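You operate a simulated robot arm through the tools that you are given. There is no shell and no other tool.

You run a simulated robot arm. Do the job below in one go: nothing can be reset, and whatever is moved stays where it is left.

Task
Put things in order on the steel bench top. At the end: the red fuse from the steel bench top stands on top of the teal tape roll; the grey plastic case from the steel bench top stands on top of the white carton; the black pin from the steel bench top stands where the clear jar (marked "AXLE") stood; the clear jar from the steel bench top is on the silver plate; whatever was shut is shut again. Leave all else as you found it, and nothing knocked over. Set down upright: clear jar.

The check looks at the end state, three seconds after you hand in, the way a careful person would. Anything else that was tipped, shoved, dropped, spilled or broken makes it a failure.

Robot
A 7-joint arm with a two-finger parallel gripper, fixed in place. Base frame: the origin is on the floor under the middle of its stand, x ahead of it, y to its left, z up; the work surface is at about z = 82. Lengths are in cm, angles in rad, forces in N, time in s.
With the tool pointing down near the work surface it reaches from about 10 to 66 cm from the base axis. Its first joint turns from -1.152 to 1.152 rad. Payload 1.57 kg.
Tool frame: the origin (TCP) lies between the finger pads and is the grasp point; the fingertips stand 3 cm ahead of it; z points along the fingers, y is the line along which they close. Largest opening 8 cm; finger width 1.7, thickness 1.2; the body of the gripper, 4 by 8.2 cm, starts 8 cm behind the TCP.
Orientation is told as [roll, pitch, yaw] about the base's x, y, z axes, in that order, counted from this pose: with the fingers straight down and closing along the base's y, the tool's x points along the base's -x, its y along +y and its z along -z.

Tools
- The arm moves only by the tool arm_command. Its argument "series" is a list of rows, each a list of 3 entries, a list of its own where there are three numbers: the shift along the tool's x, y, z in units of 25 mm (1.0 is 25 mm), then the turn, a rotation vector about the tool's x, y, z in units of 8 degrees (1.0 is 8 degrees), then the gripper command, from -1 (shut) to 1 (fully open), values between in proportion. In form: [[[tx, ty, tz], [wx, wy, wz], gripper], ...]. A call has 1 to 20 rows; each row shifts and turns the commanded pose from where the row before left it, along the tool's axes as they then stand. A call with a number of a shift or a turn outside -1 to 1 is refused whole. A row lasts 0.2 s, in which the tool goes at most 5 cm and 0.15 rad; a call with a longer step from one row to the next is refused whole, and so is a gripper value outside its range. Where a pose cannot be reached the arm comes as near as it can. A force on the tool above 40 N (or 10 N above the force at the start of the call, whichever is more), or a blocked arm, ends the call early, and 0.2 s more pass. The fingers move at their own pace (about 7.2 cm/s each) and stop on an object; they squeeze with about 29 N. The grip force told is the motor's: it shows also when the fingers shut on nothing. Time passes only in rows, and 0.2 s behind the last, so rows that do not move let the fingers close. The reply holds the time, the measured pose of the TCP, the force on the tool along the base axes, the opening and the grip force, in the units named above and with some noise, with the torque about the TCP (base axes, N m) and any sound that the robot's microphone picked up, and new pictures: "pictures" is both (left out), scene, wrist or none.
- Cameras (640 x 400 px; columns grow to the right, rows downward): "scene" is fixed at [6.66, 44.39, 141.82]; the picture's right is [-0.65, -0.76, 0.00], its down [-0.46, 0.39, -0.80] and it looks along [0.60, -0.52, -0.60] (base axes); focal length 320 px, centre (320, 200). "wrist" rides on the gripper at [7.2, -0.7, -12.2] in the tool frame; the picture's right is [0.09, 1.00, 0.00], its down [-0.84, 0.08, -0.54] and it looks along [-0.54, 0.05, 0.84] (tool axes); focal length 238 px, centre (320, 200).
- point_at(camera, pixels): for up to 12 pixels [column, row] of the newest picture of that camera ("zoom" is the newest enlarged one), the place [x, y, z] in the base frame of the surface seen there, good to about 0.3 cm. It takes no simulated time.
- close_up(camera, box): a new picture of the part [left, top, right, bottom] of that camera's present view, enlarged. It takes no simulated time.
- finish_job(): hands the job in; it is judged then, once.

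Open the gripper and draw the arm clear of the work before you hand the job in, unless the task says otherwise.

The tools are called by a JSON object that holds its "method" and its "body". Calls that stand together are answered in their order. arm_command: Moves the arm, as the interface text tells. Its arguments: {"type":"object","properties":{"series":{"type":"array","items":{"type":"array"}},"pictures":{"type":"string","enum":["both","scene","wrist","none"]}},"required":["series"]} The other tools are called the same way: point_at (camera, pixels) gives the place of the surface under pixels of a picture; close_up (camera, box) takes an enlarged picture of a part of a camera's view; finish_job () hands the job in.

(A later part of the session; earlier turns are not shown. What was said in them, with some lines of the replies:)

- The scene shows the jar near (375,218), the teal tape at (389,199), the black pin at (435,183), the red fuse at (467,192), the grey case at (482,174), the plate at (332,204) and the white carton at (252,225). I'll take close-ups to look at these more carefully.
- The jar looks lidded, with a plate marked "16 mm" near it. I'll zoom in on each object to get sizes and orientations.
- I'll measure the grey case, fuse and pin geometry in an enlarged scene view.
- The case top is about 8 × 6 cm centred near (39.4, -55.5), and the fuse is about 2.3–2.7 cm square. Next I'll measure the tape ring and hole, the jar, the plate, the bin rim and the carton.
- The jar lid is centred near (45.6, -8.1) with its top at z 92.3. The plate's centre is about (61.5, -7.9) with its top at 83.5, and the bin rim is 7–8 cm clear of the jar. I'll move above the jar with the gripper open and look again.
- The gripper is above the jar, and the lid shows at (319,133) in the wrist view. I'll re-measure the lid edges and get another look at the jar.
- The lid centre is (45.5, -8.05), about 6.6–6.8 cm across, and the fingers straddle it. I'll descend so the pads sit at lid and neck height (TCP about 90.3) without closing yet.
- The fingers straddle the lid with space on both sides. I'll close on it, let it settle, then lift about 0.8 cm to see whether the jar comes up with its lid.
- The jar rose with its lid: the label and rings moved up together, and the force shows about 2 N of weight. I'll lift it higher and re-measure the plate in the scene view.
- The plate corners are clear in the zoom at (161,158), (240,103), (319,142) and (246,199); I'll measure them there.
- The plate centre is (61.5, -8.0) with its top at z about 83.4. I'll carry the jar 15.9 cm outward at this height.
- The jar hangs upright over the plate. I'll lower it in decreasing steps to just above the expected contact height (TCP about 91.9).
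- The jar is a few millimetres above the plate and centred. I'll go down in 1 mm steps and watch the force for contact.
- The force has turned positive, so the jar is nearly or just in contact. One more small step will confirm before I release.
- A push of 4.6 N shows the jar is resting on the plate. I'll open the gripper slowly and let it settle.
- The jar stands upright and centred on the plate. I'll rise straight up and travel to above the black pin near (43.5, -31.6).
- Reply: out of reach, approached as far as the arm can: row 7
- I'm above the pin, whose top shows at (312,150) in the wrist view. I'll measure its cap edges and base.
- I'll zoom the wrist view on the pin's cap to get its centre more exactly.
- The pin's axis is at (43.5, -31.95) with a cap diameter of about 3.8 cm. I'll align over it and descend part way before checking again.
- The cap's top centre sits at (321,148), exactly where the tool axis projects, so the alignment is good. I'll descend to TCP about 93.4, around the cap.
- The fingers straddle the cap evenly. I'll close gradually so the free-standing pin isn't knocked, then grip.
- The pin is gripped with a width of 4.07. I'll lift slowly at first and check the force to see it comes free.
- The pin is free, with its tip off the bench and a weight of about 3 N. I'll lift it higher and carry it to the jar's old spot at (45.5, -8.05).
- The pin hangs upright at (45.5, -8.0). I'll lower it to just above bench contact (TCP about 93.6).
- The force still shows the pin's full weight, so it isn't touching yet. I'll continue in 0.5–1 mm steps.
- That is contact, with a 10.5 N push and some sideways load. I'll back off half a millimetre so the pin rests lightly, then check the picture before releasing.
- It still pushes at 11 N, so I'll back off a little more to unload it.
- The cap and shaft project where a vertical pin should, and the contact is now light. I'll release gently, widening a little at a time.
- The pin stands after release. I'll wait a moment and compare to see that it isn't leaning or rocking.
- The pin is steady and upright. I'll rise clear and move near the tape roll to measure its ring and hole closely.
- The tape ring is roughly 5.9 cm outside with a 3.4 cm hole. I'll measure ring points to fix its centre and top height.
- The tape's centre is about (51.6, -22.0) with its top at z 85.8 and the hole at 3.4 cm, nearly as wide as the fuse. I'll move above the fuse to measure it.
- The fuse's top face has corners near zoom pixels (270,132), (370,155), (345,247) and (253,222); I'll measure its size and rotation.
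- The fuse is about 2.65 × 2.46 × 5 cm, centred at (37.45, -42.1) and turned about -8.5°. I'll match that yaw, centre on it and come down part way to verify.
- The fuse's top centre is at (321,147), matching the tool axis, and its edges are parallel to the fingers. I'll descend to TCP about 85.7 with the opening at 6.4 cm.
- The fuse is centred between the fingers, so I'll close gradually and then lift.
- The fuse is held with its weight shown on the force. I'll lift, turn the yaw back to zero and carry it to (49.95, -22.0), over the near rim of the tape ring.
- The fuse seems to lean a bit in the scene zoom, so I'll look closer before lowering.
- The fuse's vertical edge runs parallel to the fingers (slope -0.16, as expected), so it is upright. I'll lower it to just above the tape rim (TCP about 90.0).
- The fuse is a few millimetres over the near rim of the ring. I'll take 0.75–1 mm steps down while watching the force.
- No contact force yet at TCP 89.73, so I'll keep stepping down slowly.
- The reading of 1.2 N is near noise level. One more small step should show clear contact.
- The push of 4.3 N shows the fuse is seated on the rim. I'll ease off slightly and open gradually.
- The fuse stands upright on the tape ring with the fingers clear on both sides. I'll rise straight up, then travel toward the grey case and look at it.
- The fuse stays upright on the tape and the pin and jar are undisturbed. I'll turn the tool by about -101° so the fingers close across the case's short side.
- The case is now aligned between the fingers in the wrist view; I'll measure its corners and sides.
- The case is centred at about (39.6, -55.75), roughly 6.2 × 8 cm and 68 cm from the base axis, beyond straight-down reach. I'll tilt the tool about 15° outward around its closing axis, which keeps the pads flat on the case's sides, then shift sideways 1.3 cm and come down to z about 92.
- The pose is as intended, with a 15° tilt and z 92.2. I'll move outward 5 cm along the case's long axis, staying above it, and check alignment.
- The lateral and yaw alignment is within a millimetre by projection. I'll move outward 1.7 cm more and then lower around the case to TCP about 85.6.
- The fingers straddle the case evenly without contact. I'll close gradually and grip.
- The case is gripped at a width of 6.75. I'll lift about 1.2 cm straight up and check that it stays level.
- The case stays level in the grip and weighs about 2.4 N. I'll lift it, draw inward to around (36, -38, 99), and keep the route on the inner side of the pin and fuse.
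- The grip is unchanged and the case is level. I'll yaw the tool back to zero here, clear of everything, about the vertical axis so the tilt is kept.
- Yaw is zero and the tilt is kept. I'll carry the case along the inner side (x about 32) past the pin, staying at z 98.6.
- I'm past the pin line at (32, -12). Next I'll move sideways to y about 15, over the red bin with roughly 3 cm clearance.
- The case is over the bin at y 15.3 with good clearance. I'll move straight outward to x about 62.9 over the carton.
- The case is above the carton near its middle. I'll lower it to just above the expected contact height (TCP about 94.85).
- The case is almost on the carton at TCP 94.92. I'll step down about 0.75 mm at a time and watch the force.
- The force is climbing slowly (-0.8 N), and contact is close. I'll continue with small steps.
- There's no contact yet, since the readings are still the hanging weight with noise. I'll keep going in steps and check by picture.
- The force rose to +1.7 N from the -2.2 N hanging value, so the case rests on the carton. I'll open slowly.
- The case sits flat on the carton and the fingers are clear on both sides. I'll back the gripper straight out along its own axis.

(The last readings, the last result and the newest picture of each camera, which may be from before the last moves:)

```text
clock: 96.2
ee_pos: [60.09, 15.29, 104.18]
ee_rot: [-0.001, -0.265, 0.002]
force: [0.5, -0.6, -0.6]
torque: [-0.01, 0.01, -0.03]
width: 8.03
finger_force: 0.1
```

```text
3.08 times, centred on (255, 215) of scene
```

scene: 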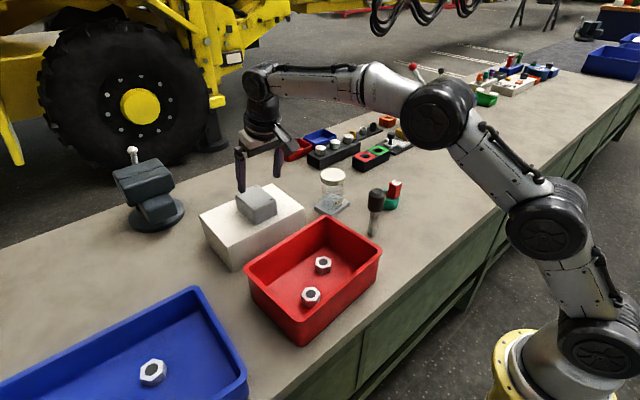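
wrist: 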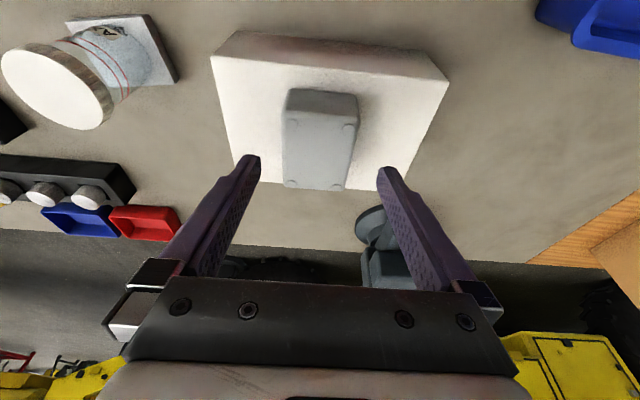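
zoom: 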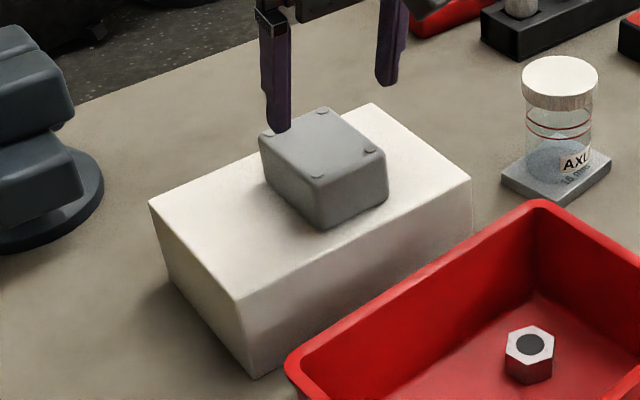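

The case remains on the carton. I'll verify its position relative to the carton's edges by measuring.

{"method": "point_at", "body": {"camera": "zoom", "pixels": [[325, 226], [386, 198], [266, 172], [322, 110], [262, 140], [385, 150], [322, 180], [154, 205], [371, 106], [467, 180], [240, 296]]}}

{"method": "point_at", "body": {"camera": "wrist", "pixels": [[290, 115], [355, 122], [288, 182], [340, 186], [237, 60], [442, 88], [405, 175], [240, 160], [300, 188], [265, 180]]}}

```text
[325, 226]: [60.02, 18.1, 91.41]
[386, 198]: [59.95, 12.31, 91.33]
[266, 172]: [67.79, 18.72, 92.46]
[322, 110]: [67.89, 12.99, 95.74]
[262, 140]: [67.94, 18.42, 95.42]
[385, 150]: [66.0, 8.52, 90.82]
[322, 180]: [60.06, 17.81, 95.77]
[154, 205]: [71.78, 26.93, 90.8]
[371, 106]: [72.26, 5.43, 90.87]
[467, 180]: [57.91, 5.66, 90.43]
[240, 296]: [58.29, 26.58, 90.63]
```

```text
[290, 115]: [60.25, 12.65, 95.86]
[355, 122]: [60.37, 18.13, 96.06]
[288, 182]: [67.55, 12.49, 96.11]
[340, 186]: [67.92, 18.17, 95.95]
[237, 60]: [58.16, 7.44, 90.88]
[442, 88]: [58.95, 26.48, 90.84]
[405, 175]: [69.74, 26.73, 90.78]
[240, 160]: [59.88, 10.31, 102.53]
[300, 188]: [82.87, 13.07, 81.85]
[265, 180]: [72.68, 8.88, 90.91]
```

The case spans x 60–68 and y 12–18.6 on a carton spanning x 58–72 and y 5.5–26.8, so it is well supported. I'll draw the arm inward, undo the tilt and head for a clear area.

{"method": "arm_command", "body": {"series": [[[0.45, 0, -0.25], [0, 0, 0], 1], [[0.869, 0, -0.2336], [0, 0, 0], 1], [[0.869, 0, -0.2336], [0, 0, 0], 1], [[0.869, 0, -0.2336], [0, 0, 0], 1], [[0.869, 0, -0.2336], [0, 0, 0], 1], [[0.869, 0, -0.2336], [0, 0, 0], 1], [[0.869, 0, -0.2336], [0, 0, 0], 1], [[0.869, 0, -0.2336], [0, 0, 0], 1], [[0.869, 0, -0.2336], [0, 0, 0], 1], [[0.5, 0, -0.135], [0, 0, 0], 1], [[0, 0, 0], [0, 0.94, 0], 1], [[0, 0, 0], [0, 0.94, 0], 1], [[0, 0, 0], [0, 0, 0], 1]]}}

{"method": "arm_command", "body": {"series": [[[0, -0.5, 0], [0, 0, 0], 1], [[0, -0.95, 0], [0, 0, 0], 1], [[0, -0.95, 0], [0, 0, 0], 1], [[0, -0.95, 0], [0, 0, 0], 1], [[0, -0.95, 0], [0, 0, 0], 1], [[0, -0.95, 0], [0, 0, 0], 1], [[0, -0.95, 0], [0, 0, 0], 1], [[0, -0.95, 0], [0, 0, 0], 1], [[0, -0.95, 0], [0, 0, 0], 1], [[0, -0.95, 0], [0, 0, 0], 1], [[0, -0.95, 0], [0, 0, 0], 1], [[0, -0.95, 0], [0, 0, 0], 1], [[0, -0.95, 0], [0, 0, 0], 1], [[0, -0.95, 0], [0, 0, 0], 1], [[0, -0.95, 0], [0, 0, 0], 1], [[0, -0.95, 0], [0, 0, 0], 1], [[0, -0.95, 0], [0, 0, 0], 1], [[0, -0.5, 0], [0, 0, 0], 1], [[0, 0, 0], [0, 0, 0], 1]]}}

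{"method": "close_up", "body": {"camera": "scene", "box": [180, 140, 440, 300]}}

```text
clock: 99.0
ee_pos: [39.67, 15.2, 104.45]
ee_rot: [0.0, 0.003, 0.003]
force: [0.7, 0.5, 0.2]
torque: [-0.01, 0.01, -0.01]
width: 8.01
finger_force: 0.0
```

scene: 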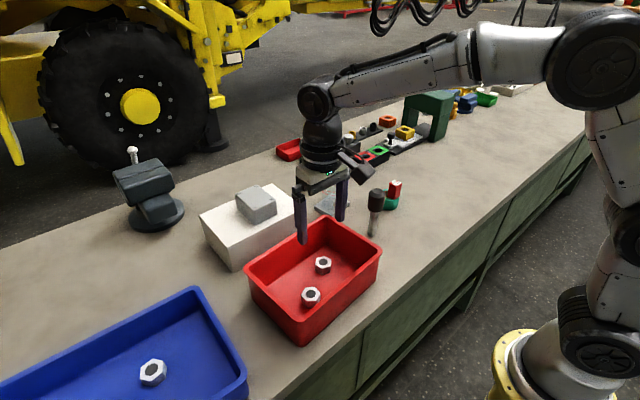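
wrist: 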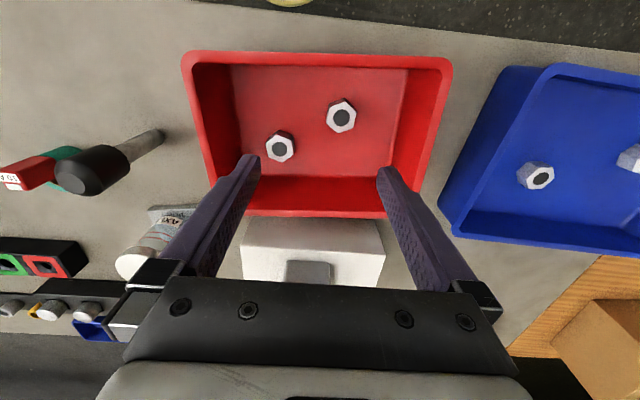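

```text
clock: 103.0
ee_pos: [39.85, -25.26, 104.55]
ee_rot: [0.0, -0.001, 0.003]
force: [0.1, 0.6, 0.5]
torque: [0.0, 0.01, -0.01]
width: 8.0
finger_force: 0.1
```

scene: 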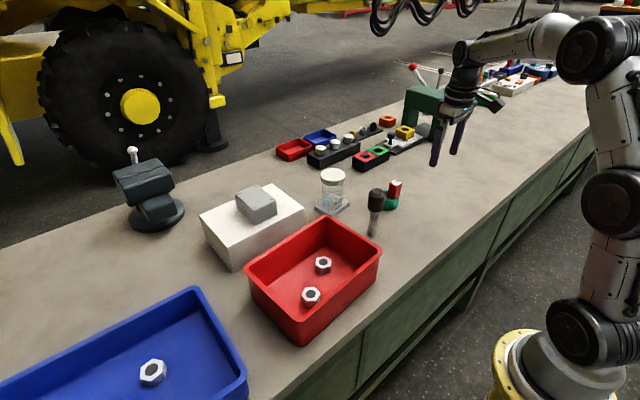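
wrist: 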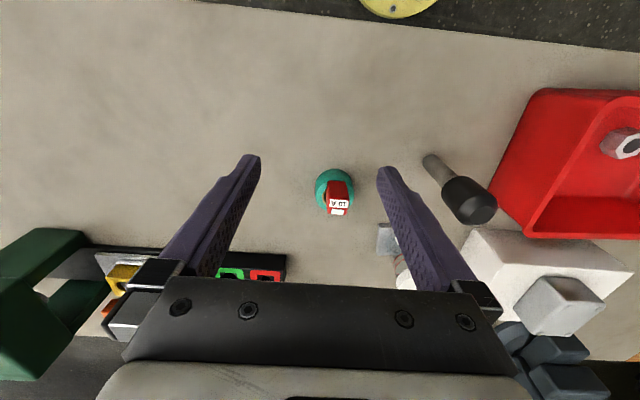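

```text
2.46 times, centred on (310, 220) of scene
```

zoom: 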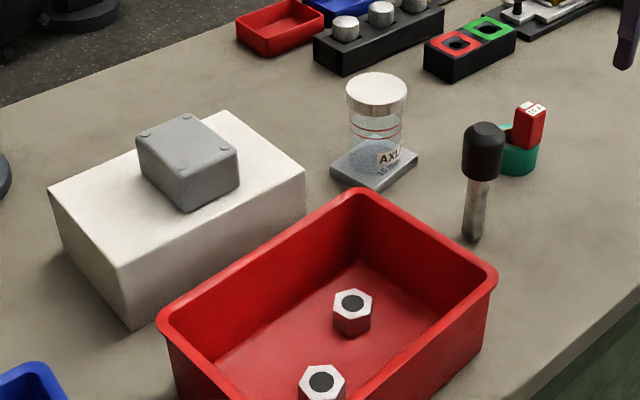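

Everything appears in place: case on carton, jar on plate, pin upright and fuse upright on the tape. I'll do a final close check of the fuse and pin positions.

{"method": "close_up", "body": {"camera": "scene", "box": [350, 165, 420, 245]}}

{"method": "point_at", "body": {"camera": "zoom", "pixels": [[265, 160], [240, 355], [250, 345], [395, 110], [380, 190], [330, 190], [350, 230]]}}

{"method": "close_up", "body": {"camera": "wrist", "box": [290, 150, 380, 230]}}

```text
5.00 times, centred on (385, 205) of scene
```

zoom: 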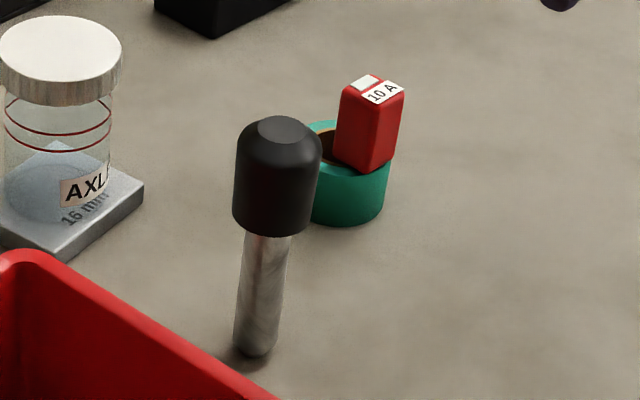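

```text
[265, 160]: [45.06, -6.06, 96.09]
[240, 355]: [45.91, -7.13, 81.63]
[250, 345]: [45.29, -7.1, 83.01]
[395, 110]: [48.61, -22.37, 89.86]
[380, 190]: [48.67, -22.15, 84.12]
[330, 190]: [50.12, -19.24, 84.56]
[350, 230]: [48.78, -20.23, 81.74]
```

```text
5.00 times, centred on (335, 190) of wrist
```

zoom: 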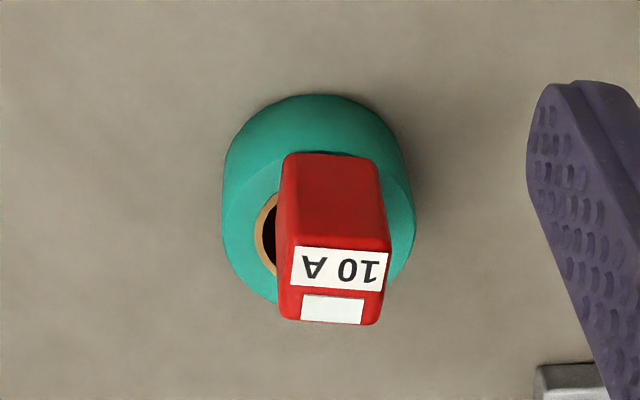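

The fuse stands steadily on the tape rim, the pin stands upright at (45.5, -8), the jar with its lid is on the plate, and the case is on the carton. The gripper is open and clear of the work, so I'll hand the job in.

{"method": "finish_job", "body": {}}

```text
The job is handed in.
```

I handed the job in with all four items where the task asked. The last pictures show everything standing and nothing knocked over. I haven't seen the check's result.

- **Clear jar:** it stands upright on the silver plate, centred, with its lid still on. Nothing else was opened.
- **Black pin:** it stands upright at about (45.5, -8.0), within measuring error of where the jar stood.
- **Red fuse:** it stands upright on the teal tape roll, about 1.75 cm off the roll's centre. I placed it over the rim because the hole (about 3.4 cm) is wide enough that the fuse could have dropped in.
- **Grey plastic case:** it sits flat on the white carton near the middle, with at least 2 cm of carton showing on every side.

The gripper is open and the arm is drawn clear of the work.
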